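You operate a simulated robot arm through the tools that you are given. There is no shell and no other tool. Be economical: measure what you need, move in short steps, check, and stop when the job is done.

The job below is to be done with a simulated two-armed robot. You get a single attempt, and the scene is never put back.

## Task
Plug the mixer in and beat the pancake batter smooth on MIX.
Fine: let the fitted beater do the work; switch off when the lumps are gone and before it turns tough, then pull the plug and lay it down.

The check looks at the end state, three seconds after you hand in, the way a careful person would. Anything else that was tipped, shoved, dropped, spilled or broken makes it a failure.

## Robot
Two 6-joint arms with fingered hands on one trunk, hanging from a carriage that runs on a gantry, over the field with the corners [-1149, -1692], [131, -1692], [131, 608], [-1149, 608] (x, y) and turns from -309 to 379 degrees about z. Base frame: it is fixed where the carriage stands at the start and does not move with it; the origin is on the floor, on the carriage's upright axis, x ahead of it, y to its left, z up; the surface under the hand at the start is at about z = 900. Readings come in mm, degrees, newtons and seconds.
The left shoulder is at the start at [40, 152, 1218], the right one opposite. With the tool pointing down near the work surface each hand reaches from about 540 to 840 mm from the robot's upright axis, wherever it stands, measured 20 degrees to its own side. Places, roughly: mixer bowl (27x21x18 cm) [500, 0, 1000]; speed lever [600, 100, 1200]; the mixer socket [600, 200, 1000]. Payload 4 kg a hand.
The TCP of each hand is the grasp point between the finger pads, 30 mm short of the fingertips. In the tool frame z runs along the fingers and y along their closing line. The gripper opens to 104 mm. The gripper's body begins 35 mm behind the TCP. The gripper is a hand of 5 fingers: y runs from the thumb to the fingers, the wrist lies at [-15, -104, -178] in the tool frame, and closing takes about 1.5 s.
Orientation is that of the tool frame in the base frame, as [roll, pitch, yaw] about the fixed x, y, z axes, in that order (R = Rz(yaw) Ry(pitch) Rx(roll)). With the fingers straight down and the wrist toward the robot, the tool's x, y and z point along [0, 1, 0], [1, 0, 0] and [0, 0, -1] of the base frame.

## Interface
- The arms move only by the tool jog_arm. It takes "left_rows", "right_rows" or both (then of equal length, played together; a hand with none holds still); each is a list of rows, each an object (a shift or turn left out is 0, a gripper value left out holds the last) with "offset": the shift along the tool's x, y, z in units of 100 mm (1.0 is 100 mm), a list of three; "rotation": the turn, a rotation vector about the tool's x, y, z in units of 180 degrees (1.0 is 180 degrees), a list of three; "fingers": the opening, from 0 (shut) to 1 (fully open). In form: [{"offset": [dx, dy, dz], "rotation": [ax, ay, az], "fingers": fingers}, ...]. A call has 1 to 12 rows; each row is the pose to reach, as a shift and turn from the pose commanded when the call began, along the tool's axes at that moment. A call with a number of a shift or a turn outside -1 to 1 is refused whole. Each row takes 0.2 s and may step no farther than 50 mm and 8.6 degrees from the row before; otherwise, or with a gripper value out of range, the whole call is refused. A pose out of reach is approached as far as the arm can. The call stops where the force on the tool passes 60 N (or 10 N more than at its start, if that is more) or the arm is blocked; 0.2 s more then pass. The fingers move at their own pace (about 45 mm/s each) and stop on an object; they squeeze with about 31 N. The grip force told is the motor's: it shows also when the fingers shut on nothing. Time passes only in rows, and 0.2 s behind the last, so rows that repeat a pose let the fingers close. It gives the time, the measured TCP pose, the force on the tool (base axes), the opening and the grip force at its end, in the units of the frame above (readings bear some noise), with the torque about the TCP (base axes, N m) and any sound that the robot's microphone picked up, and new pictures: "show" is both (left out), scene, wrist or none (wrist: the cameras of the hands that moved).
- Cameras (640 x 400 px; columns grow to the right, rows downward): "scene" is now at [240.7, 42.8, 1524.8]; the picture's right is [0.45, -0.89, 0.00], its down [-0.59, -0.30, -0.76] and it looks along [0.67, 0.34, -0.66] (base axes); focal length 214 px, centre (320, 200). "left" rides on the left gripper at [-60, -83, -120] in its tool frame; the picture's right is [-0.79, -0.29, 0.54], its down [0.56, -0.71, 0.44] and it looks along [0.26, 0.65, 0.72] (tool axes); focal length 234 px, centre (320, 200). "right" rides on the right gripper at [60, -83, -120] in its tool frame; the picture's right is [-0.79, 0.29, -0.54], its down [-0.56, -0.71, 0.44] and it looks along [-0.26, 0.65, 0.72] (tool axes); focal length 234 px, centre (320, 200). There is no depth. A picture from a camera that has moved, and an enlarged one, comes with that camera's place and axes in the base frame and with its lens. The place of the scene camera against the robot may be out by one fixed shift of up to 12 mm in any direction.
- lift_body(by): slides the trunk up (or, below 0, down) by that many mm; the arms and the scene camera ride with it, the base frame stays. It gives what a move gives, with no picture.
- steer(legs): drives the robot by 1 to 6 legs, each [ahead, left, turn to the left] in mm, mm and degrees, along the robot's own axes; the way and the turn of a leg run together, so that a leg with both is an arc; at most 1500 mm and 180 degrees a leg. The arms and the cameras ride along, it lands a little off, and it stops where it bumps. It keeps to its track: a leg is cut to what the track allows. It gives what a move gives, and a new picture of the scene camera.
- preshape(shape, hand): the hand has 5 fingers and takes this shape, open, in about a second: jaw (thumb against the fingers, like two jaws); tri (thumb and two fingers); tip (a fingertip pinch); poke (one finger out to press); point (the index stretched); flat (the hand flat); cup (the hand cupped); fist (a fist). The gripper value then closes the fingers along that shape, each until it touches; the sizes above hold for jaw. It gives what a move gives, with no picture.
- head_to(pan, tilt): turns the head with the scene camera to pan (to the left, within 86 degrees either way) and tilt (down, from -29 to 69), counted from straight ahead of the robot. It gives what a move gives, and a new picture of the scene camera.
- inspect(camera, box): a new picture of the part [left, top, right, bottom] of that camera's present view, enlarged. It takes no simulated time.
- hand_in(): hands the job in; it is judged then, once.

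Go step by step. Nothing tells you exact positions but the pictures and the camera data: compare them with the known pose of the tool, close in by small moves and look again before you grip or let go. The budget is 120 turns and 260 pictures, counting those below and the enlarged ones. Unless the task says otherwise, let go and move clear before handing in, and close with one line.

The tools are called as name(argument=value, ...) on one line, values as JSON. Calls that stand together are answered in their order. jog_arm: Moves the arms, as the interface text tells. Its arguments: {"type":"object","properties":{"left_rows":{"type":"array"},"right_rows":{"type":"array"},"show":{"type":"string","enum":["both","scene","wrist","none"]}},"required":[]} The other tools are called the same way: lift_body (by) slides the trunk up or down; preshape (shape, hand) gives the hand a shape; steer (legs) drives the base; head_to (pan, tilt) turns the head that bears the scene camera; inspect (camera, box) takes an enlarged picture of a part of a camera's view; hand_in () hands the job in.

At the start:

```text
time_s: 0.0
left_position: [446.0, 435.2, 1434.7]
left_ee_rot: [-180.0, 0.0, 90.0]
left_wrist_force: [0.3, -0.6, -0.2]
left_moment: [0.01, -0.03, -0.01]
left_finger_gap: 103.6
left_grip_force: 0.0
left_shape: jaw
right_position: [596.5, -25.0, 1449.0]
right_ee_rot: [-180.0, -0.1, 90.0]
right_wrist_force: [0.6, 0.9, -0.3]
right_moment: [0.05, 0.0, 0.0]
right_finger_gap: 103.3
right_grip_force: 0.2
right_shape: jaw
trunk travel left (down, up): [-391.0, 409.0]
robot x, y, heading: [0.4, -3.7, 0.1]
head pan, tilt: [26.8, 41.0]
```

scene: 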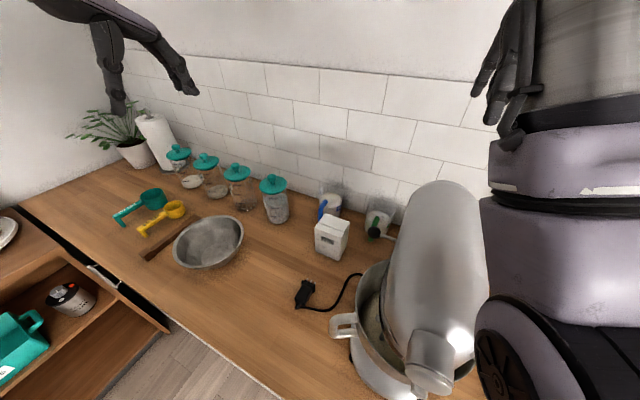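
right: 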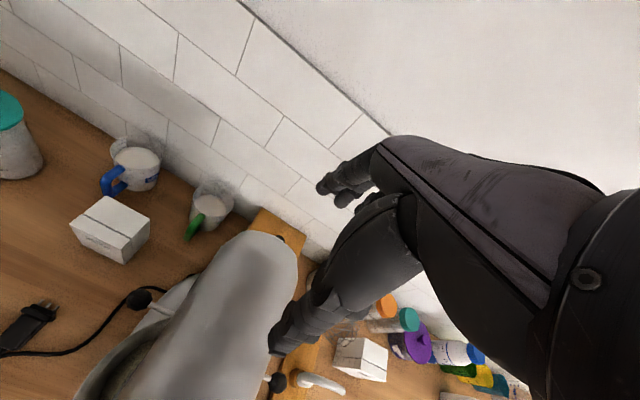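
left: 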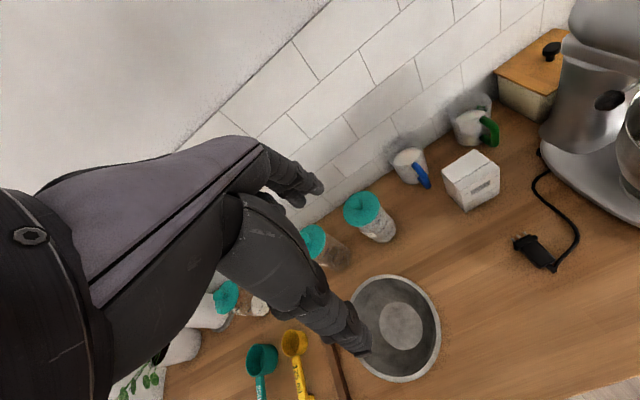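

I see the mixer to the right, its black plug lying on the counter, and a white box behind it which may be the socket. I'll look closer before moving.

inspect(camera="scene", box=[260, 160, 420, 330])

inspect(camera="left", box=[380, 60, 640, 290])

inspect(camera="right", box=[0, 130, 320, 400])

head_to(pan=-5, tilt=50)

```text
2.35 times, centred on (340, 245) of scene
camera zoom: at [240.7, 42.8, 1524.8], right [0.45, -0.89, 0.0], down [-0.59, -0.3, -0.76], along [0.67, 0.34, -0.66], focal length 505 px, centre (273, 94)
```

zoom: 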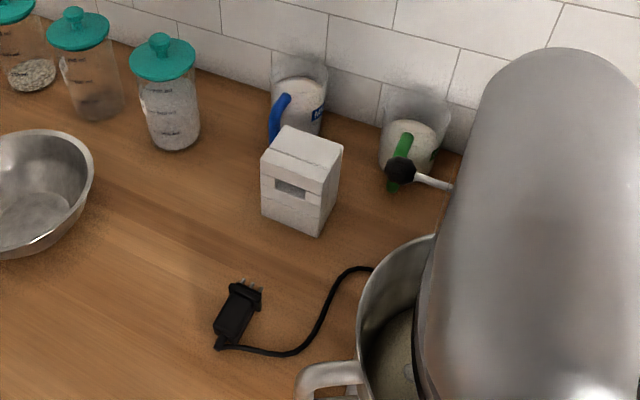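

```text
1.74 times, centred on (510, 175) of left
camera zoom: at [363.8, 374.3, 1554.0], right [-0.29, -0.79, -0.54], down [-0.71, 0.56, -0.44], along [0.65, 0.26, -0.72], focal length 407 px, centre (-10, 244)
```

zoom: 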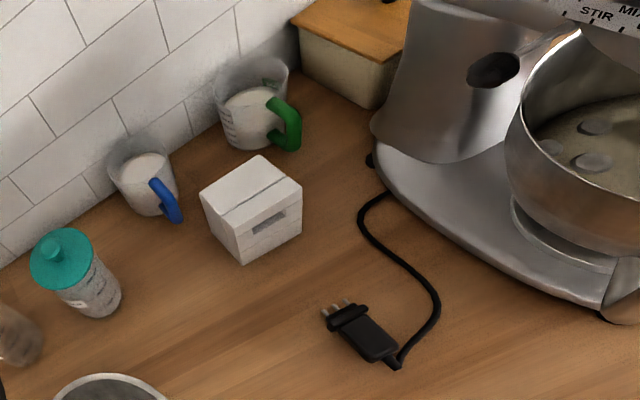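

```text
1.48 times, centred on (160, 265) of right
camera zoom: at [514.3, 34.8, 1570.1], right [0.29, -0.79, 0.54], down [-0.71, -0.56, -0.44], along [0.65, -0.26, -0.72], focal length 347 px, centre (557, 104)
```

zoom: 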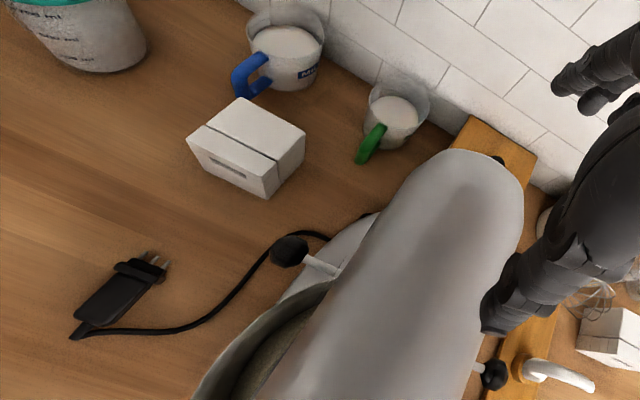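

```text
time_s: 1.0
left_position: [446.5, 434.4, 1434.1]
left_ee_rot: [180.0, 0.0, 90.0]
left_wrist_force: [0.5, -0.1, -0.3]
left_moment: [0.0, 0.04, -0.02]
left_finger_gap: 103.5
left_grip_force: 0.1
left_shape: jaw
right_position: [598.2, -24.5, 1449.2]
right_ee_rot: [180.0, 0.0, 90.0]
right_wrist_force: [-0.4, 0.8, -0.1]
right_moment: [-0.01, 0.04, 0.04]
right_finger_gap: 103.7
right_grip_force: 0.0
right_shape: jaw
trunk travel left (down, up): [-391.0, 409.0]
robot x, y, heading: [0.4, 1.7, 0.0]
head pan, tilt: [-5.0, 50.0]
camera scene: at [242.1, -1.8, 1512.1], right [-0.09, -1.0, 0.0], down [-0.76, 0.07, -0.64], along [0.64, -0.06, -0.77], focal length 214 px, centre (320, 200)
```

scene: 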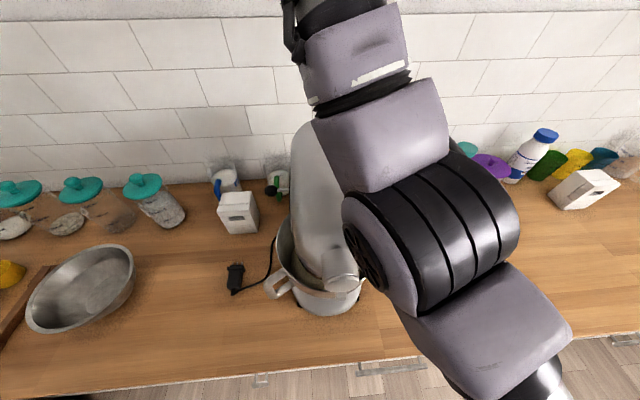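

The white box at about (640, 215) looks like the socket, with the plug at about (495, 220). I'll move the right arm off the mixer and have the left hand look at the lever side and the box.

jog_arm(right_rows=[{"offset": [-0.45, 0, 0]}, {"offset": [-0.9, 0, 0]}, {"offset": [-1, -0.4, 0]}, {"offset": [-1, -0.8, 0]}], left_rows=[{"offset": [0, 0, 0.4]}, {"offset": [0, -0.3, 0.8]}, {"offset": [0, -0.5, 1]}, {"offset": [0, -0.8, 1]}], show="none")

jog_arm(right_rows=[{"offset": [-0.45, 0, 0]}, {"offset": [-0.9, 0, 0]}, {"offset": [-1, -0.4, 0]}, {"offset": [-1, -0.8, 0]}], show="none")

head_to(pan=10, tilt=50)

inspect(camera="left", box=[320, 0, 640, 200])

```text
time_s: 2.0
left_position: [404.4, 477.3, 1374.3]
left_ee_rot: [-179.7, -0.1, 89.3]
left_wrist_force: [-0.2, -0.3, 0.4]
left_moment: [-0.02, -0.02, -0.01]
left_finger_gap: 103.5
left_grip_force: 0.1
left_shape: jaw
left hand out of reach, approached as far as the arm can: row 2, 3, 4
right_position: [594.4, -113.1, 1493.5]
right_ee_rot: [-179.9, 0.0, 90.0]
right_wrist_force: [-0.1, -0.7, -1.1]
right_moment: [0.02, -0.02, 0.0]
right_finger_gap: 103.6
right_grip_force: 0.1
right_shape: jaw
right hand out of reach, approached as far as the arm can: row 1, 2, 3, 4
trunk travel left (down, up): [-391.0, 409.0]
robot x, y, heading: [1.1, -2.8, 0.1]
head pan, tilt: [-5.0, 50.0]
```

```text
time_s: 3.0
left_position: [404.6, 477.0, 1375.2]
left_ee_rot: [-179.7, 0.0, 89.3]
left_wrist_force: [-0.5, -0.1, 1.0]
left_moment: [0.03, 0.03, 0.02]
left_finger_gap: 103.6
left_grip_force: 0.0
left_shape: jaw
right_position: [570.4, -214.0, 1536.2]
right_ee_rot: [-179.9, 0.0, 90.0]
right_wrist_force: [0.9, -0.9, -0.8]
right_moment: [0.01, 0.01, -0.02]
right_finger_gap: 103.5
right_grip_force: 0.0
right_shape: jaw
right hand out of reach, approached as far as the arm can: row 1, 2, 3, 4
trunk travel left (down, up): [-391.0, 409.0]
robot x, y, heading: [-3.2, 2.2, 0.1]
head pan, tilt: [-5.0, 50.0]
```

```text
time_s: 3.7
left_position: [404.2, 476.0, 1373.9]
left_ee_rot: [-179.8, 0.0, 89.2]
left_wrist_force: [0.8, 0.0, -0.3]
left_moment: [0.03, 0.03, 0.0]
left_finger_gap: 103.6
left_grip_force: 0.1
left_shape: jaw
right_position: [570.3, -214.1, 1536.0]
right_ee_rot: [-179.9, 0.0, 90.0]
right_wrist_force: [-0.4, 0.6, -0.5]
right_moment: [-0.02, 0.01, -0.02]
right_finger_gap: 103.5
right_grip_force: 0.1
right_shape: jaw
trunk travel left (down, up): [-391.0, 409.0]
robot x, y, heading: [-2.5, 3.2, -0.2]
head pan, tilt: [10.0, 50.0]
camera scene: at [241.2, 18.1, 1512.0], right [0.17, -0.98, 0.0], down [-0.75, -0.13, -0.64], along [0.63, 0.11, -0.77], focal length 214 px, centre (320, 200)
```

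scene: 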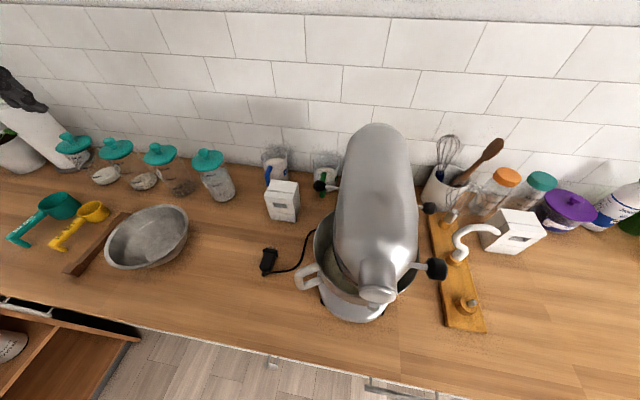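

```text
2.00 times, centred on (480, 100) of left
camera zoom: at [322.1, 417.5, 1494.3], right [-0.3, -0.78, -0.54], down [-0.7, 0.57, -0.43], along [0.65, 0.25, -0.72], focal length 468 px, centre (0, 400)
```

zoom: 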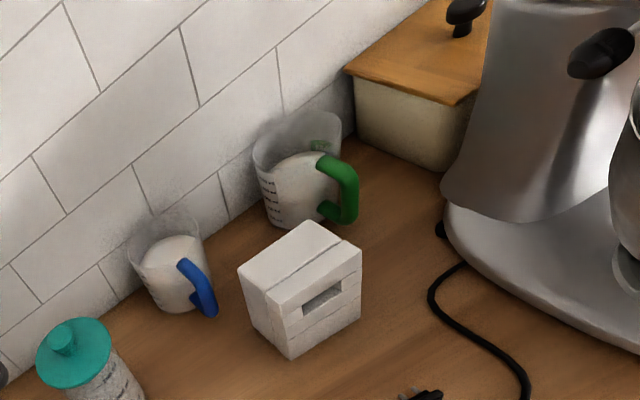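

Both sides of the mixer have knobs, and there's a second similar white box on the right. I'll zoom in on each to tell the socket and the lever apart.

inspect(camera="scene", box=[250, 130, 350, 195])

inspect(camera="scene", box=[300, 110, 460, 320])

inspect(camera="scene", box=[410, 130, 640, 340])

inspect(camera="right", box=[0, 0, 640, 400])

```text
6.15 times, centred on (300, 162) of scene
camera zoom: at [241.2, 18.1, 1512.0], right [0.17, -0.98, 0.0], down [-0.75, -0.13, -0.64], along [0.63, 0.11, -0.77], focal length 1320 px, centre (443, 431)
```

zoom: 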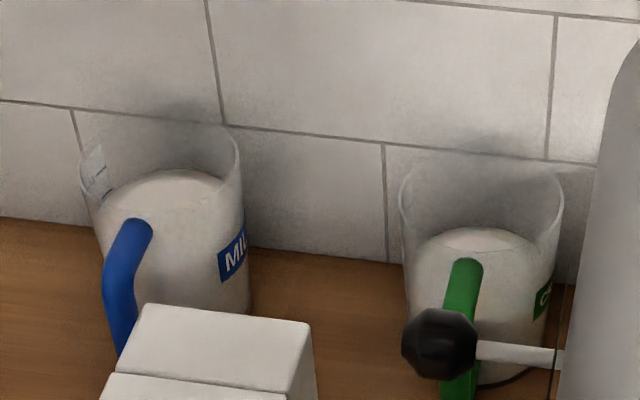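

```text
1.90 times, centred on (380, 215) of scene
camera zoom: at [241.2, 18.1, 1512.0], right [0.17, -0.98, 0.0], down [-0.75, -0.13, -0.64], along [0.63, 0.11, -0.77], focal length 408 px, centre (206, 171)
```

zoom: 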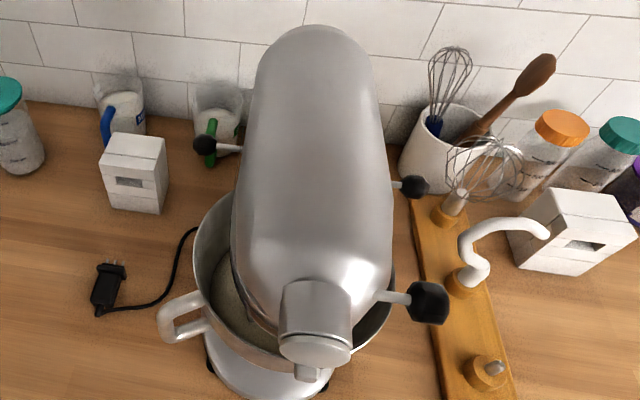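

```text
1.90 times, centred on (525, 235) of scene
camera zoom: at [241.2, 18.1, 1512.0], right [0.17, -0.98, 0.0], down [-0.75, -0.13, -0.64], along [0.63, 0.11, -0.77], focal length 408 px, centre (-70, 133)
```

zoom: 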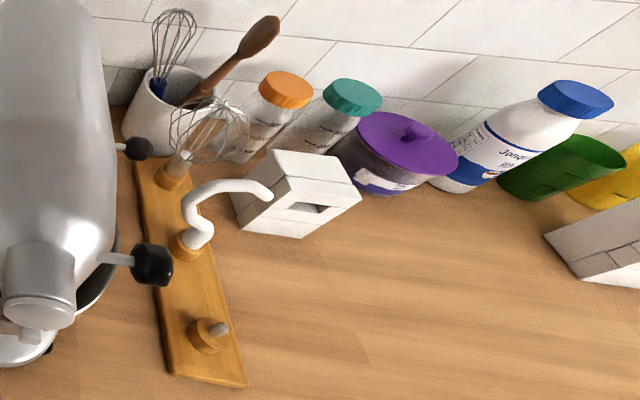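

```text
1.00 times, centred on (320, 200) of right (not enlarged: the box is as wide or as high as the picture)
camera zoom: at [487.2, -153.8, 1656.5], right [0.29, -0.79, 0.54], down [-0.71, -0.56, -0.43], along [0.65, -0.26, -0.72], focal length 234 px, centre (320, 200)
```

zoom: 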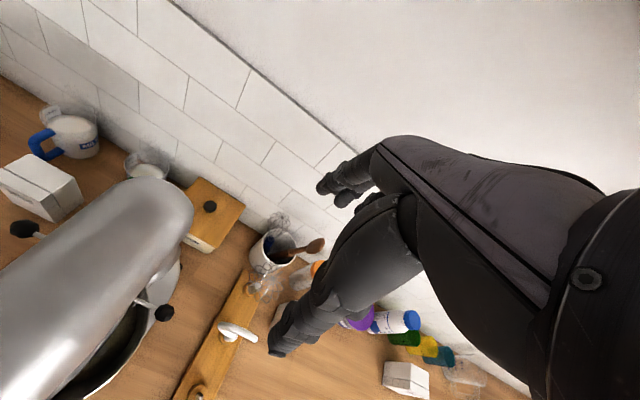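

The boxes have a rectangular recess in their front, so the left one should be the mixer's socket. I'm lowering the left hand for a close look at the plug and socket.

jog_arm(left_rows=[{"offset": [-0.25, 0.1, 0.25]}, {"offset": [-0.5, 0.2, 0.5]}, {"offset": [-0.75, 0.3, 0.75]}, {"offset": [-1, 0.4, 1]}], show="wrist")

inspect(camera="left", box=[320, 50, 640, 300])

```text
time_s: 4.7
left_position: [499.3, 426.7, 1321.9]
left_ee_rot: [-179.6, 0.2, 88.7]
left_wrist_force: [0.6, -0.3, 0.0]
left_moment: [-0.01, 0.0, -0.01]
left_finger_gap: 104.1
left_grip_force: 0.0
left_shape: jaw
left hand out of reach, approached as far as the arm can: row 1, 2, 3, 4
right_position: [569.3, -214.3, 1535.0]
right_ee_rot: [-179.8, 0.0, 90.1]
right_wrist_force: [-0.6, -0.3, 0.1]
right_moment: [-0.01, 0.0, -0.06]
right_finger_gap: 103.4
right_grip_force: 0.2
right_shape: jaw
trunk travel left (down, up): [-391.0, 409.0]
robot x, y, heading: [3.4, -0.4, -0.3]
head pan, tilt: [10.0, 50.0]
camera left: at [415.5, 369.4, 1441.7], right [-0.31, -0.78, -0.54], down [-0.7, 0.57, -0.43], along [0.65, 0.24, -0.72], focal length 234 px, centre (320, 200)
```

left: 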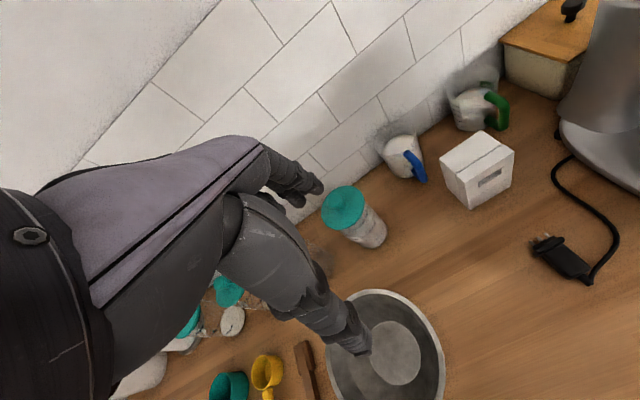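

```text
1.60 times, centred on (480, 175) of left
camera zoom: at [415.5, 369.4, 1441.7], right [-0.31, -0.78, -0.54], down [-0.7, 0.57, -0.43], along [0.65, 0.24, -0.72], focal length 375 px, centre (64, 240)
```

zoom: 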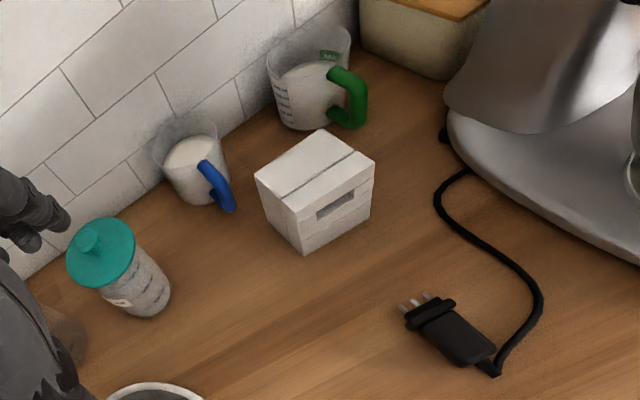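

The numbers work out. The counter is at z≈915, and the plug lies at about (474, 210, 925) pointing +x. The socket recess is at about (618, 206, 996) facing −x, so the plug only needs to be lifted and pushed along +x. I'll turn the left hand so it closes across y, which also lets its camera see the mixer's lever side.

jog_arm(left_rows=[{"offset": [-0.08, -0.02, 0.1], "rotation": [0, 0, 0.0455]}, {"offset": [-0.16, -0.04, 0.2], "rotation": [0, 0, 0.091]}, {"offset": [-0.24, -0.06, 0.3], "rotation": [0, 0, 0.1365]}, {"offset": [-0.32, -0.08, 0.4], "rotation": [0, 0, 0.182]}, {"offset": [-0.4, -0.1, 0.5], "rotation": [0, 0, 0.2275]}, {"offset": [-0.48, -0.12, 0.6], "rotation": [0, 0, 0.273]}, {"offset": [-0.56, -0.14, 0.7], "rotation": [0, 0, 0.3185]}, {"offset": [-0.64, -0.16, 0.8], "rotation": [0, 0, 0.364]}, {"offset": [-0.72, -0.18, 0.9], "rotation": [0, 0, 0.4095]}, {"offset": [-0.8, -0.2, 1.0], "rotation": [0, 0, 0.455]}, {"offset": [-0.9, -0.25, 1.0], "rotation": [0, 0, 0.495]}], show="wrist")

inspect(camera="scene", box=[160, 60, 480, 320])

```text
time_s: 7.1
left_position: [473.6, 335.9, 1220.7]
left_ee_rot: [-180.0, 0.0, 0.7]
left_wrist_force: [1.4, -1.2, 0.5]
left_moment: [-0.04, 0.02, -0.01]
left_finger_gap: 104.3
left_grip_force: 0.1
left_shape: jaw
right_position: [570.8, -213.9, 1536.2]
right_ee_rot: [-179.9, 0.0, 90.0]
right_wrist_force: [-0.1, 0.4, 0.2]
right_moment: [0.01, -0.03, 0.02]
right_finger_gap: 103.8
right_grip_force: 0.0
right_shape: jaw
trunk travel left (down, up): [-391.0, 409.0]
robot x, y, heading: [-0.1, -0.8, -0.1]
head pan, tilt: [10.0, 50.0]
camera left: at [412.6, 419.7, 1340.0], right [-0.79, 0.28, -0.54], down [0.55, 0.71, -0.44], along [0.27, -0.64, -0.72], focal length 234 px, centre (320, 200)
```

left: 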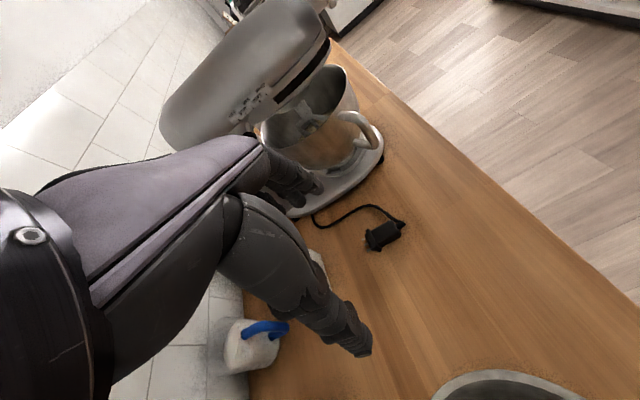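

```text
1.54 times, centred on (320, 190) of scene
camera zoom: at [241.3, 18.1, 1512.0], right [0.17, -0.98, 0.0], down [-0.75, -0.13, -0.64], along [0.63, 0.11, -0.77], focal length 330 px, centre (320, 215)
```

zoom: 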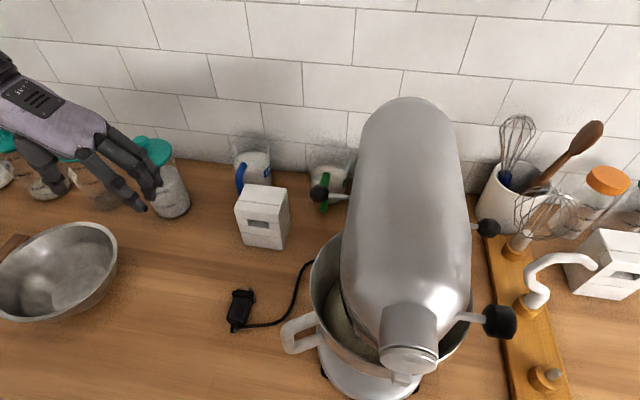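

The wrist view suggests the mixer head may be tilted up. I'll zoom in.

inspect(camera="left", box=[150, 0, 410, 220])

```text
1.82 times, centred on (280, 110) of left
camera zoom: at [412.6, 419.7, 1340.0], right [-0.79, 0.28, -0.54], down [0.55, 0.71, -0.44], along [0.27, -0.64, -0.72], focal length 426 px, centre (393, 364)
```

zoom: 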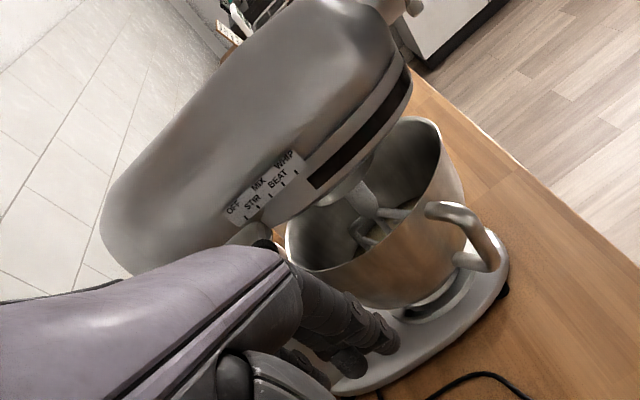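

The head's lower edge looks a little steeper than level, so I'll take a second view from lower down to triangulate it. That also moves me toward the plug.

jog_arm(left_rows=[{"offset": [-0.05, 0.2, 0.25]}, {"offset": [-0.1, 0.4, 0.5]}, {"offset": [-0.1, 0.6, 0.75]}, {"offset": [-0.1, 0.8, 1]}], show="wrist")

inspect(camera="left", box=[100, 0, 420, 200])

```text
time_s: 8.1
left_position: [465.3, 255.0, 1121.9]
left_ee_rot: [180.0, 0.0, 0.9]
left_wrist_force: [0.2, 0.3, 0.4]
left_moment: [-0.02, 0.01, -0.01]
left_finger_gap: 104.0
left_grip_force: 0.0
left_shape: jaw
right_position: [569.8, -214.3, 1535.9]
right_ee_rot: [-179.9, 0.0, 90.0]
right_wrist_force: [-0.5, 0.0, 0.4]
right_moment: [0.0, -0.01, 0.01]
right_finger_gap: 103.7
right_grip_force: 0.1
right_shape: jaw
trunk travel left (down, up): [-391.0, 409.0]
robot x, y, heading: [-2.0, 2.0, -0.0]
head pan, tilt: [10.0, 50.0]
camera left: at [403.1, 338.8, 1240.1], right [-0.79, 0.28, -0.54], down [0.55, 0.71, -0.44], along [0.27, -0.64, -0.72], focal length 234 px, centre (320, 200)
```

left: 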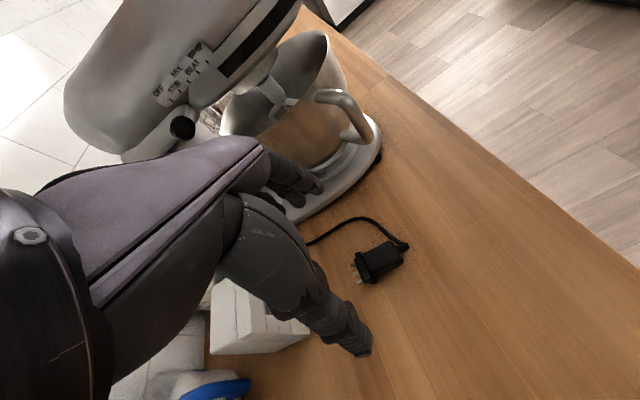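

```text
2.00 times, centred on (260, 100) of left
camera zoom: at [403.1, 338.8, 1240.1], right [-0.79, 0.28, -0.54], down [0.55, 0.71, -0.44], along [0.27, -0.64, -0.72], focal length 468 px, centre (440, 400)
```

zoom: 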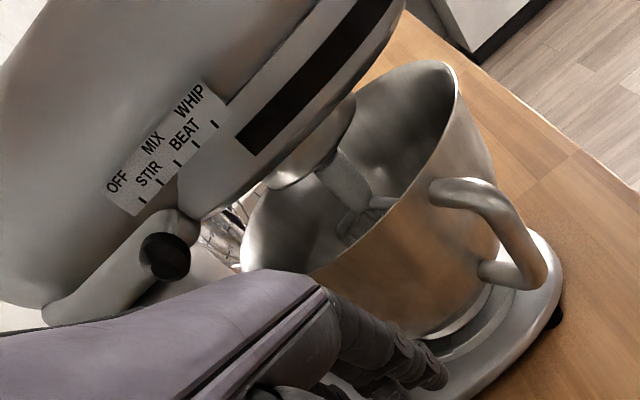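

The scale ticks (OFF → WHIP, rear to front) triangulate to a level line, so the head is down. The lever knob is at about (550, 75, 1176). I'll zoom in on the lever to see which tick it's at before plugging in.

inspect(camera="left", box=[120, 30, 230, 150])

inspect(camera="scene", box=[290, 140, 370, 200])

inspect(camera="left", box=[330, 220, 430, 300])

```text
3.33 times, centred on (175, 90) of left
camera zoom: at [403.1, 338.8, 1240.1], right [-0.79, 0.28, -0.54], down [0.55, 0.71, -0.44], along [0.27, -0.64, -0.72], focal length 781 px, centre (803, 567)
```

zoom: 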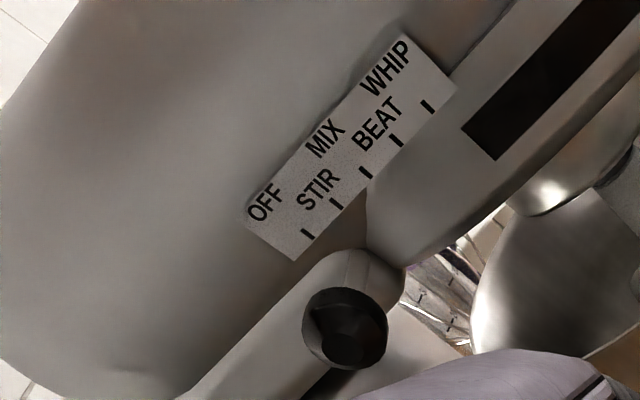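

```text
6.67 times, centred on (330, 170) of scene
camera zoom: at [241.2, 17.9, 1512.1], right [0.17, -0.98, 0.0], down [-0.75, -0.13, -0.64], along [0.63, 0.11, -0.77], focal length 1430 px, centre (253, 400)
```

zoom: 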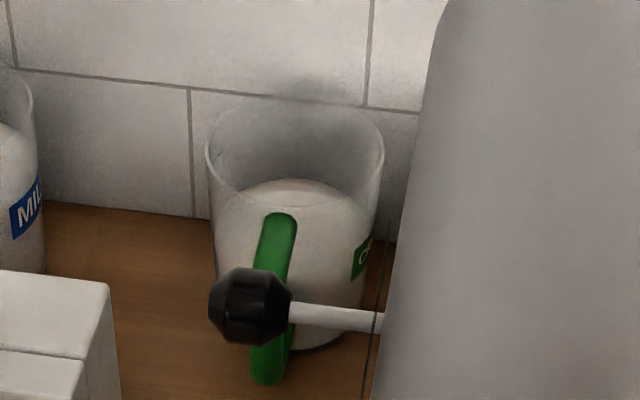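

```text
5.00 times, centred on (380, 260) of left
camera zoom: at [403.1, 338.8, 1240.1], right [-0.79, 0.28, -0.54], down [0.55, 0.71, -0.44], along [0.27, -0.64, -0.72], focal length 1171 px, centre (20, -100)
```

zoom: 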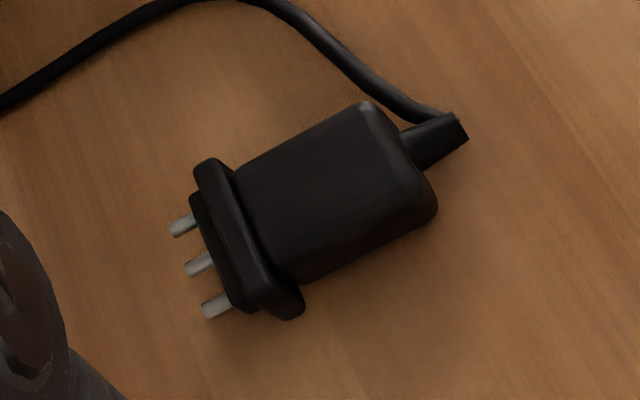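

The lever is near the OFF end. The plug is clear: it has three pins in a row, and its body is centred at about (467, 215) with yaw ≈ 0. I'll half-close the fingers and descend above it.

jog_arm(left_rows=[{"offset": [0.01, 0.13, 0.33], "fingers": 0.7}, {"offset": [0.02, 0.26, 0.66], "fingers": 0.7}, {"offset": [0.03, 0.4, 1.0], "fingers": 0.7}, {"offset": [0.03, 0.4, 1.0], "fingers": 0.7}], show="both")

inspect(camera="left", box=[260, 150, 500, 370])

```text
time_s: 9.1
left_position: [460.8, 225.5, 1019.4]
left_ee_rot: [180.0, 0.0, 0.9]
left_wrist_force: [-0.1, -0.7, -0.2]
left_moment: [0.01, 0.01, 0.01]
left_finger_gap: 73.1
left_grip_force: 0.0
left_shape: jaw
left hand out of reach, approached as far as the arm can: row 3, 4
right_position: [570.8, -212.9, 1536.4]
right_ee_rot: [-180.0, 0.0, 90.1]
right_wrist_force: [-0.2, 0.1, -0.3]
right_moment: [0.0, -0.03, 0.0]
right_finger_gap: 103.7
right_grip_force: 0.0
right_shape: jaw
trunk travel left (down, up): [-391.0, 409.0]
robot x, y, heading: [-3.2, -1.7, -0.3]
head pan, tilt: [10.0, 50.0]
camera scene: at [241.3, 18.2, 1512.1], right [0.17, -0.98, 0.0], down [-0.75, -0.13, -0.64], along [0.63, 0.11, -0.77], focal length 214 px, centre (320, 200)
camera left: at [400.0, 308.7, 1139.8], right [-0.79, 0.28, -0.54], down [0.55, 0.71, -0.44], along [0.27, -0.64, -0.72], focal length 234 px, centre (320, 200)
```

scene: 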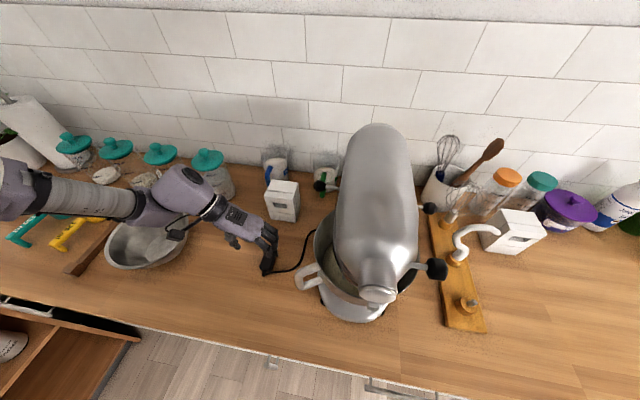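
left: 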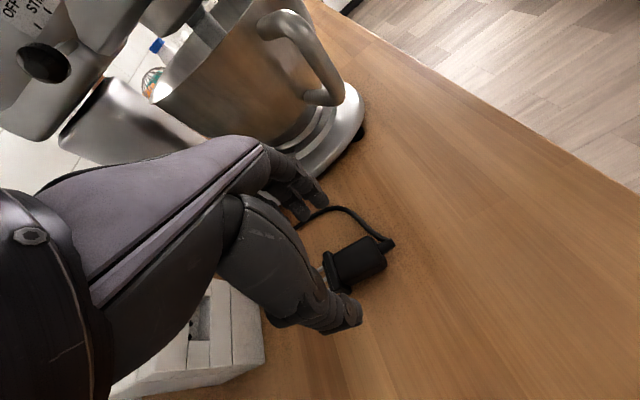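

```text
1.82 times, centred on (380, 260) of left
camera zoom: at [400.0, 308.7, 1139.8], right [-0.79, 0.28, -0.54], down [0.55, 0.71, -0.44], along [0.27, -0.64, -0.72], focal length 426 px, centre (211, 91)
```

zoom: 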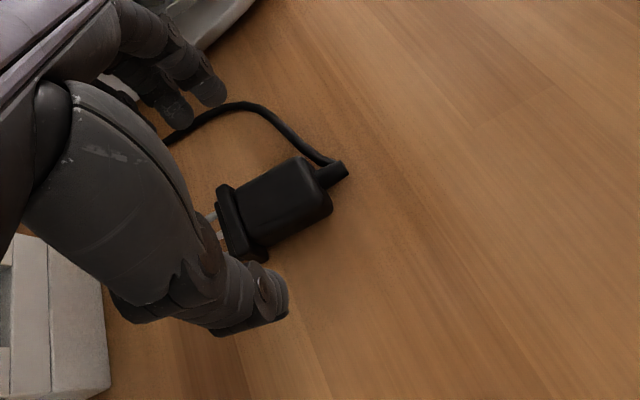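

The arm is at its near limit here, so I'll back the base up by 100 mm and extend the arm again.

steer(legs=[[-110, 0, 0]])

jog_arm(left_rows=[{"offset": [0.3, 0.02, 0]}, {"offset": [0.6, 0.04, 0]}, {"offset": [0.9, 0.08, 0]}, {"offset": [1.0, 0.1, 0]}], show="none")

```text
time_s: 10.3
left_position: [351.7, 226.4, 1020.9]
left_ee_rot: [180.0, 0.0, 1.1]
left_wrist_force: [-0.4, -0.8, 0.1]
left_moment: [0.04, 0.01, 0.0]
left_finger_gap: 73.1
left_grip_force: 0.0
left_shape: jaw
right_position: [461.9, -212.6, 1535.5]
right_ee_rot: [-179.7, 0.0, 90.0]
right_wrist_force: [-0.4, 0.2, -0.5]
right_moment: [0.0, 0.0, -0.01]
right_finger_gap: 103.7
right_grip_force: 0.0
right_shape: jaw
trunk travel left (down, up): [-391.0, 409.0]
robot x, y, heading: [-110.7, 2.8, -0.1]
head pan, tilt: [10.0, 50.0]
camera scene: at [131.6, 18.4, 1511.8], right [0.17, -0.98, 0.0], down [-0.75, -0.13, -0.64], along [0.63, 0.11, -0.77], focal length 214 px, centre (320, 200)
```

scene: 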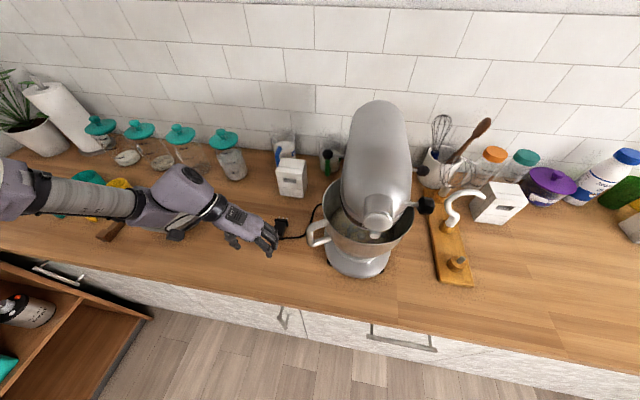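

```text
time_s: 11.3
left_position: [398.2, 267.2, 1024.9]
left_ee_rot: [179.9, 0.0, 0.9]
left_wrist_force: [0.4, -1.4, -0.4]
left_moment: [-0.02, -0.04, 0.01]
left_finger_gap: 73.3
left_grip_force: 0.0
left_shape: jaw
left hand out of reach, approached as far as the arm can: row 1, 2, 3, 4
right_position: [461.7, -212.3, 1536.0]
right_ee_rot: [-179.8, 0.0, 90.1]
right_wrist_force: [0.1, -0.2, 0.2]
right_moment: [0.0, 0.02, -0.02]
right_finger_gap: 103.9
right_grip_force: 0.0
right_shape: jaw
trunk travel left (down, up): [-391.0, 409.0]
robot x, y, heading: [-109.8, -2.9, -0.0]
head pan, tilt: [10.0, 50.0]
```

With heading 0 and this hand yaw, the wrist is at its limit. I'll re-station the robot further to the left and turned right about 45°, so the arm approaches the plug from +y naturally. The trunk goes up first for clearance.

lift_body(by=220)

steer(legs=[[0, 530, 0], [0, 0, -45]])

```text
time_s: 13.7
left_position: [398.6, 267.6, 1246.1]
left_ee_rot: [179.9, -0.1, 1.0]
left_wrist_force: [0.4, 0.6, 0.5]
left_moment: [-0.01, 0.0, 0.03]
left_finger_gap: 73.5
left_grip_force: 0.1
left_shape: jaw
right_position: [461.1, -213.5, 1755.2]
right_ee_rot: [-179.8, -0.1, 90.1]
right_wrist_force: [0.7, 0.4, 0.1]
right_moment: [-0.03, -0.02, 0.0]
right_finger_gap: 103.7
right_grip_force: 0.0
right_shape: jaw
trunk travel left (down, up): [-611.0, 189.0]
robot x, y, heading: [-108.0, 1.3, 0.1]
head pan, tilt: [10.0, 50.0]
```

```text
time_s: 18.8
left_position: [436.1, 361.9, 1245.1]
left_ee_rot: [179.9, -0.1, -43.7]
left_wrist_force: [0.5, -0.3, -0.8]
left_moment: [-0.01, -0.01, -0.01]
left_finger_gap: 72.9
left_grip_force: 0.0
left_shape: jaw
right_position: [143.8, -23.2, 1755.1]
right_ee_rot: [-179.7, 0.1, 45.4]
right_wrist_force: [-0.3, 0.8, 0.6]
right_moment: [0.0, 0.0, 0.0]
right_finger_gap: 103.5
right_grip_force: 0.0
right_shape: jaw
trunk travel left (down, up): [-611.0, 189.0]
robot x, y, heading: [-111.4, 529.5, -44.8]
head pan, tilt: [10.0, 50.0]
camera scene: at [71.6, 377.0, 1732.0], right [-0.57, -0.82, 0.0], down [-0.63, 0.44, -0.64], along [0.53, -0.37, -0.77], focal length 214 px, centre (320, 200)
```

scene: 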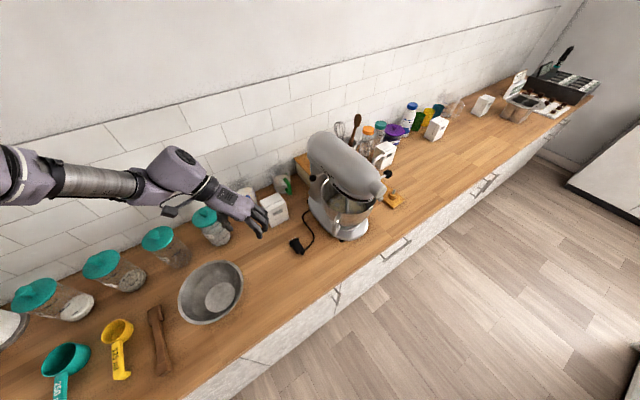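

This station suits the left arm. I'll turn the hand back to yaw 0 while moving it over the plug, then lower the trunk.

jog_arm(left_rows=[{"offset": [0.16, 0.09, 0], "rotation": [0, 0, -0.0405]}, {"offset": [0.32, 0.18, 0], "rotation": [0, 0, -0.081]}, {"offset": [0.48, 0.28, 0], "rotation": [0, 0, -0.1215]}, {"offset": [0.64, 0.37, 0], "rotation": [0, 0, -0.162]}, {"offset": [0.8, 0.46, 0], "rotation": [0, 0, -0.2025]}, {"offset": [0.95, 0.56, 0], "rotation": [0, 0, -0.243]}], show="none")

lift_body(by=-200)

head_to(pan=10, tilt=45)

inspect(camera="left", box=[200, 80, 560, 400])

```text
time_s: 20.2
left_position: [476.0, 333.0, 1253.8]
left_ee_rot: [-180.0, 0.0, -2.3]
left_wrist_force: [-0.3, 0.1, -0.6]
left_moment: [0.0, 0.0, 0.01]
left_finger_gap: 73.2
left_grip_force: 0.1
left_shape: jaw
left hand out of reach, approached as far as the arm can: row 1, 2, 3, 4, 5, 6
right_position: [145.4, -24.4, 1755.8]
right_ee_rot: [-179.8, 0.0, 45.4]
right_wrist_force: [0.4, 0.5, 0.4]
right_moment: [0.01, 0.0, 0.01]
right_finger_gap: 103.8
right_grip_force: 0.1
right_shape: jaw
trunk travel left (down, up): [-611.0, 189.0]
robot x, y, heading: [-107.9, 531.7, -44.5]
head pan, tilt: [10.0, 50.0]
```

```text
time_s: 22.4
left_position: [477.4, 334.4, 1053.3]
left_ee_rot: [179.9, 0.1, -2.4]
left_wrist_force: [-0.2, 0.4, 0.5]
left_moment: [0.0, 0.0, -0.02]
left_finger_gap: 73.1
left_grip_force: 0.1
left_shape: jaw
right_position: [143.5, -24.2, 1556.2]
right_ee_rot: [-179.8, 0.1, 45.5]
right_wrist_force: [-0.2, 0.2, -0.1]
right_moment: [-0.02, 0.0, -0.02]
right_finger_gap: 103.8
right_grip_force: 0.1
right_shape: jaw
trunk travel left (down, up): [-411.0, 389.0]
robot x, y, heading: [-107.6, 525.8, -44.7]
head pan, tilt: [10.0, 50.0]
```

```text
time_s: 23.0
left_position: [476.1, 332.8, 1052.4]
left_ee_rot: [179.9, 0.0, -2.4]
left_wrist_force: [-0.8, -0.2, -0.5]
left_moment: [0.01, -0.01, 0.0]
left_finger_gap: 73.2
left_grip_force: 0.1
left_shape: jaw
right_position: [145.0, -23.6, 1555.5]
right_ee_rot: [-179.8, 0.0, 45.4]
right_wrist_force: [-0.2, 0.3, 0.5]
right_moment: [0.03, -0.02, -0.03]
right_finger_gap: 103.6
right_grip_force: 0.2
right_shape: jaw
trunk travel left (down, up): [-411.0, 389.0]
robot x, y, heading: [-108.8, 527.7, -44.3]
head pan, tilt: [10.0, 45.0]
camera scene: at [75.1, 374.6, 1538.9], right [-0.57, -0.82, 0.0], down [-0.58, 0.4, -0.71], along [0.58, -0.4, -0.71], focal length 214 px, centre (320, 200)
```

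scene: 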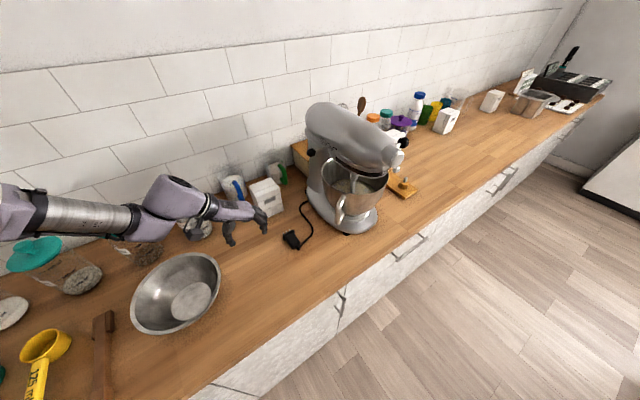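

```text
1.25 times, centred on (380, 240) of left
camera zoom: at [420.7, 420.3, 1172.7], right [-0.78, 0.32, -0.54], down [0.59, 0.68, -0.44], along [0.23, -0.66, -0.72], focal length 293 px, centre (245, 150)
```

zoom: 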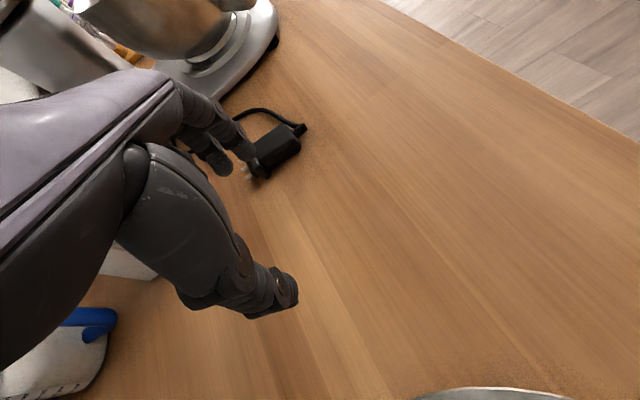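

The commanded pose fell short in y. I'll try again from this lower height: move −y toward the plug and level the yaw.

jog_arm(left_rows=[{"offset": [-0.02, 0.25, 0], "rotation": [0, 0, -0.013]}, {"offset": [-0.05, 0.5, 0], "rotation": [0, 0, -0.013]}, {"offset": [-0.07, 0.75, 0], "rotation": [0, 0, -0.013]}, {"offset": [-0.09, 1.0, 0], "rotation": [0, 0, -0.013]}], show="wrist")

```text
time_s: 24.0
left_position: [475.1, 328.9, 1061.1]
left_ee_rot: [179.9, 0.0, 0.0]
left_wrist_force: [0.6, -0.2, -0.1]
left_moment: [0.01, 0.02, 0.01]
left_finger_gap: 73.2
left_grip_force: 0.0
left_shape: jaw
left hand out of reach, approached as far as the arm can: row 1, 2, 3, 4
right_position: [145.5, -24.0, 1556.3]
right_ee_rot: [-179.7, 0.0, 45.4]
right_wrist_force: [0.4, -0.5, -0.2]
right_moment: [0.02, -0.02, 0.01]
right_finger_gap: 103.6
right_grip_force: 0.0
right_shape: jaw
trunk travel left (down, up): [-411.0, 389.0]
robot x, y, heading: [-113.1, 529.5, -44.4]
head pan, tilt: [10.0, 45.0]
camera left: at [416.6, 413.0, 1180.1], right [-0.79, 0.29, -0.54], down [0.56, 0.7, -0.44], along [0.26, -0.65, -0.72], focal length 234 px, centre (320, 200)
```

left: 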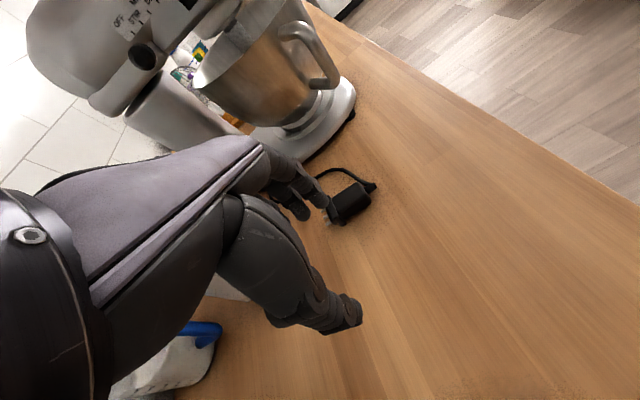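

The wrist is level with the shoulder, so the hand has to bend hard. Raising the trunk relative to the hand should free up reach.

lift_body(by=120)

jog_arm(left_rows=[{"offset": [0, 0.2, 0.3]}, {"offset": [0, 0.4, 0.6]}, {"offset": [-0.03, 0.6, 0.8]}, {"offset": [-0.06, 0.8, 1.0]}, {"offset": [-0.09, 1.0, 1.0]}], show="none")

```text
time_s: 25.5
left_position: [476.1, 329.9, 1180.7]
left_ee_rot: [179.9, 0.0, -0.1]
left_wrist_force: [-0.4, 0.4, 0.5]
left_moment: [0.01, 0.01, -0.02]
left_finger_gap: 73.0
left_grip_force: 0.2
left_shape: jaw
right_position: [144.0, -25.4, 1676.7]
right_ee_rot: [-179.7, 0.0, 45.4]
right_wrist_force: [1.1, 0.6, -0.7]
right_moment: [-0.02, -0.01, 0.01]
right_finger_gap: 103.6
right_grip_force: 0.0
right_shape: jaw
trunk travel left (down, up): [-531.0, 269.0]
robot x, y, heading: [-114.2, 529.5, -44.6]
head pan, tilt: [10.0, 45.0]
```

```text
time_s: 26.7
left_position: [487.8, 341.1, 1133.2]
left_ee_rot: [179.9, 0.0, -0.1]
left_wrist_force: [-0.7, 0.0, 0.5]
left_moment: [-0.03, -0.02, 0.03]
left_finger_gap: 73.1
left_grip_force: 0.1
left_shape: jaw
left hand out of reach, approached as far as the arm can: row 1, 2, 3, 4, 5
right_position: [144.6, -24.2, 1676.4]
right_ee_rot: [-179.9, 0.0, 45.4]
right_wrist_force: [0.4, -0.6, 0.1]
right_moment: [0.02, -0.01, 0.05]
right_finger_gap: 103.7
right_grip_force: 0.1
right_shape: jaw
trunk travel left (down, up): [-531.0, 269.0]
robot x, y, heading: [-105.3, 531.9, -44.7]
head pan, tilt: [10.0, 45.0]
```

The solver seems stuck at a wrist limit. I'll go to the nominal hand orientation for this heading (yaw 45) over the work area, then turn toward yaw 0 from there.

jog_arm(left_rows=[{"offset": [0.03, 0, 0], "rotation": [0, 0, -0.045]}, {"offset": [0.06, 0.05, 0], "rotation": [0, 0, -0.09]}, {"offset": [0.1, 0.2, 0], "rotation": [0, 0, -0.135]}, {"offset": [0.15, 0.4, 0], "rotation": [0, 0, -0.18]}, {"offset": [0.2, 0.6, 0.1], "rotation": [0, 0, -0.225]}, {"offset": [0.3, 0.8, 0.2], "rotation": [0, 0, -0.25]}, {"offset": [0.36, 1.0, 0.3], "rotation": [0, 0, -0.25]}], show="scene")

```text
time_s: 28.3
left_position: [575.6, 436.7, 1095.0]
left_ee_rot: [178.9, 3.9, 42.0]
left_wrist_force: [-0.2, -1.1, 0.9]
left_moment: [-0.01, 0.01, 0.0]
left_finger_gap: 73.1
left_grip_force: 0.0
left_shape: jaw
left hand out of reach, approached as far as the arm can: row 1, 2, 3, 4, 5, 6, 7
right_position: [143.8, -24.4, 1676.9]
right_ee_rot: [-179.8, 0.0, 45.4]
right_wrist_force: [0.0, 0.5, 0.2]
right_moment: [-0.01, -0.03, 0.01]
right_finger_gap: 103.5
right_grip_force: 0.0
right_shape: jaw
trunk travel left (down, up): [-531.0, 269.0]
robot x, y, heading: [-106.1, 526.3, -44.7]
head pan, tilt: [10.0, 45.0]
camera scene: at [75.0, 374.6, 1658.9], right [-0.57, -0.82, 0.0], down [-0.58, 0.4, -0.71], along [0.58, -0.4, -0.71], focal length 214 px, centre (320, 200)
```

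scene: 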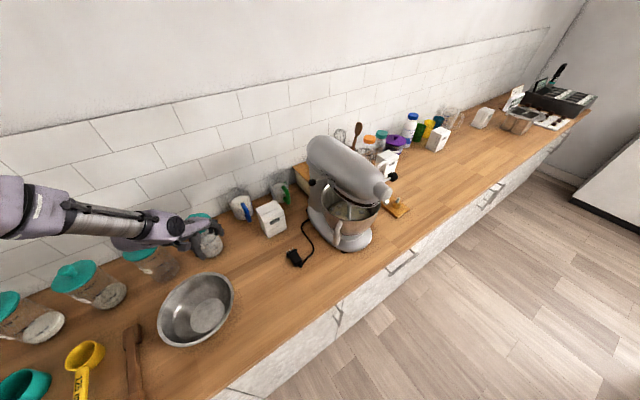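

The arm has swung out left over the jars. I'll raise the trunk, then re-station nearer the plug's side at about (60, 600) and heading −65, so the required yaw is close to nominal.

lift_body(by=180)

steer(legs=[[0, 0, -20], [-5, 186, 0]])

```text
time_s: 30.3
left_position: [576.9, 438.0, 1273.8]
left_ee_rot: [178.9, 3.9, 42.2]
left_wrist_force: [0.4, 0.8, -0.8]
left_moment: [0.05, 0.02, -0.01]
left_finger_gap: 72.9
left_grip_force: 0.0
left_shape: jaw
right_position: [144.9, -25.3, 1856.6]
right_ee_rot: [-179.8, 0.0, 45.5]
right_wrist_force: [0.3, 0.6, -0.1]
right_moment: [-0.02, 0.0, -0.01]
right_finger_gap: 103.9
right_grip_force: 0.1
right_shape: jaw
trunk travel left (down, up): [-711.0, 89.0]
robot x, y, heading: [-111.0, 525.7, -44.6]
head pan, tilt: [10.0, 45.0]
```

```text
time_s: 32.9
left_position: [670.1, 285.7, 1274.6]
left_ee_rot: [178.9, 3.9, 22.0]
left_wrist_force: [-0.1, -0.8, -1.2]
left_moment: [0.01, 0.02, 0.0]
left_finger_gap: 73.1
left_grip_force: 0.1
left_shape: jaw
right_position: [105.3, -0.0, 1854.9]
right_ee_rot: [-179.7, 0.0, 25.3]
right_wrist_force: [0.1, 1.0, 0.4]
right_moment: [0.01, -0.01, 0.0]
right_finger_gap: 103.6
right_grip_force: 0.2
right_shape: jaw
trunk travel left (down, up): [-711.0, 89.0]
robot x, y, heading: [59.7, 605.3, -64.7]
head pan, tilt: [10.0, 45.0]
camera scene: at [175.8, 401.0, 1838.9], right [-0.82, -0.58, 0.0], down [-0.41, 0.58, -0.71], along [0.41, -0.58, -0.71], focal length 214 px, centre (320, 200)
```

scene: 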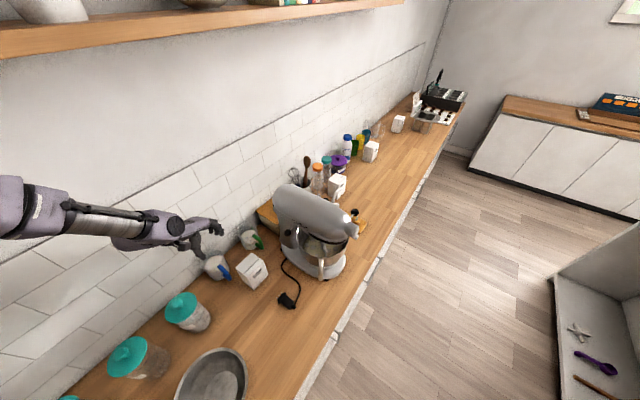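

I'll draw the hand back toward the plug.

jog_arm(left_rows=[{"offset": [-0.33, -0.05, 0.1]}, {"offset": [-0.66, -0.1, 0.2]}, {"offset": [-1.0, -0.16, 0.3]}], show="none")

jog_arm(left_rows=[{"offset": [-0.33, -0.05, 0.1]}, {"offset": [-0.66, -0.1, 0.2]}, {"offset": [-1.0, -0.16, 0.3]}], show="scene")

```text
time_s: 33.7
left_position: [617.9, 305.4, 1242.2]
left_ee_rot: [178.2, 5.8, 20.6]
left_wrist_force: [0.1, 0.8, 0.5]
left_moment: [0.0, 0.01, 0.01]
left_finger_gap: 73.3
left_grip_force: 0.1
left_shape: jaw
left hand out of reach, approached as far as the arm can: row 1, 2, 3
right_position: [105.1, 0.5, 1856.2]
right_ee_rot: [-179.7, -0.1, 25.3]
right_wrist_force: [-0.7, 0.0, -0.2]
right_moment: [-0.01, 0.0, 0.01]
right_finger_gap: 103.6
right_grip_force: 0.1
right_shape: jaw
trunk travel left (down, up): [-711.0, 89.0]
robot x, y, heading: [59.6, 610.7, -64.4]
head pan, tilt: [10.0, 45.0]
```

```text
time_s: 34.5
left_position: [579.2, 334.5, 1207.6]
left_ee_rot: [177.8, 6.2, 20.3]
left_wrist_force: [1.0, 0.4, 0.2]
left_moment: [-0.01, 0.01, 0.04]
left_finger_gap: 73.0
left_grip_force: 0.0
left_shape: jaw
left hand out of reach, approached as far as the arm can: row 1, 2, 3
right_position: [104.5, 0.9, 1854.8]
right_ee_rot: [-179.8, 0.0, 25.2]
right_wrist_force: [-0.1, -0.5, 0.4]
right_moment: [-0.01, 0.01, 0.0]
right_finger_gap: 103.9
right_grip_force: 0.2
right_shape: jaw
trunk travel left (down, up): [-711.0, 89.0]
robot x, y, heading: [56.7, 606.1, -65.0]
head pan, tilt: [10.0, 45.0]
camera scene: at [175.9, 401.0, 1839.0], right [-0.82, -0.58, 0.0], down [-0.41, 0.58, -0.71], along [0.41, -0.58, -0.71], focal length 214 px, centre (320, 200)
```

scene: 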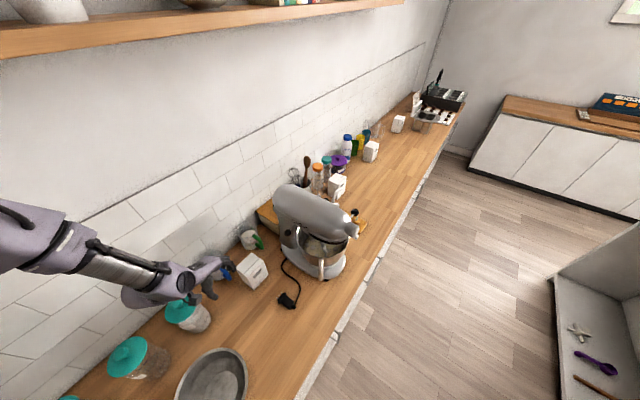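

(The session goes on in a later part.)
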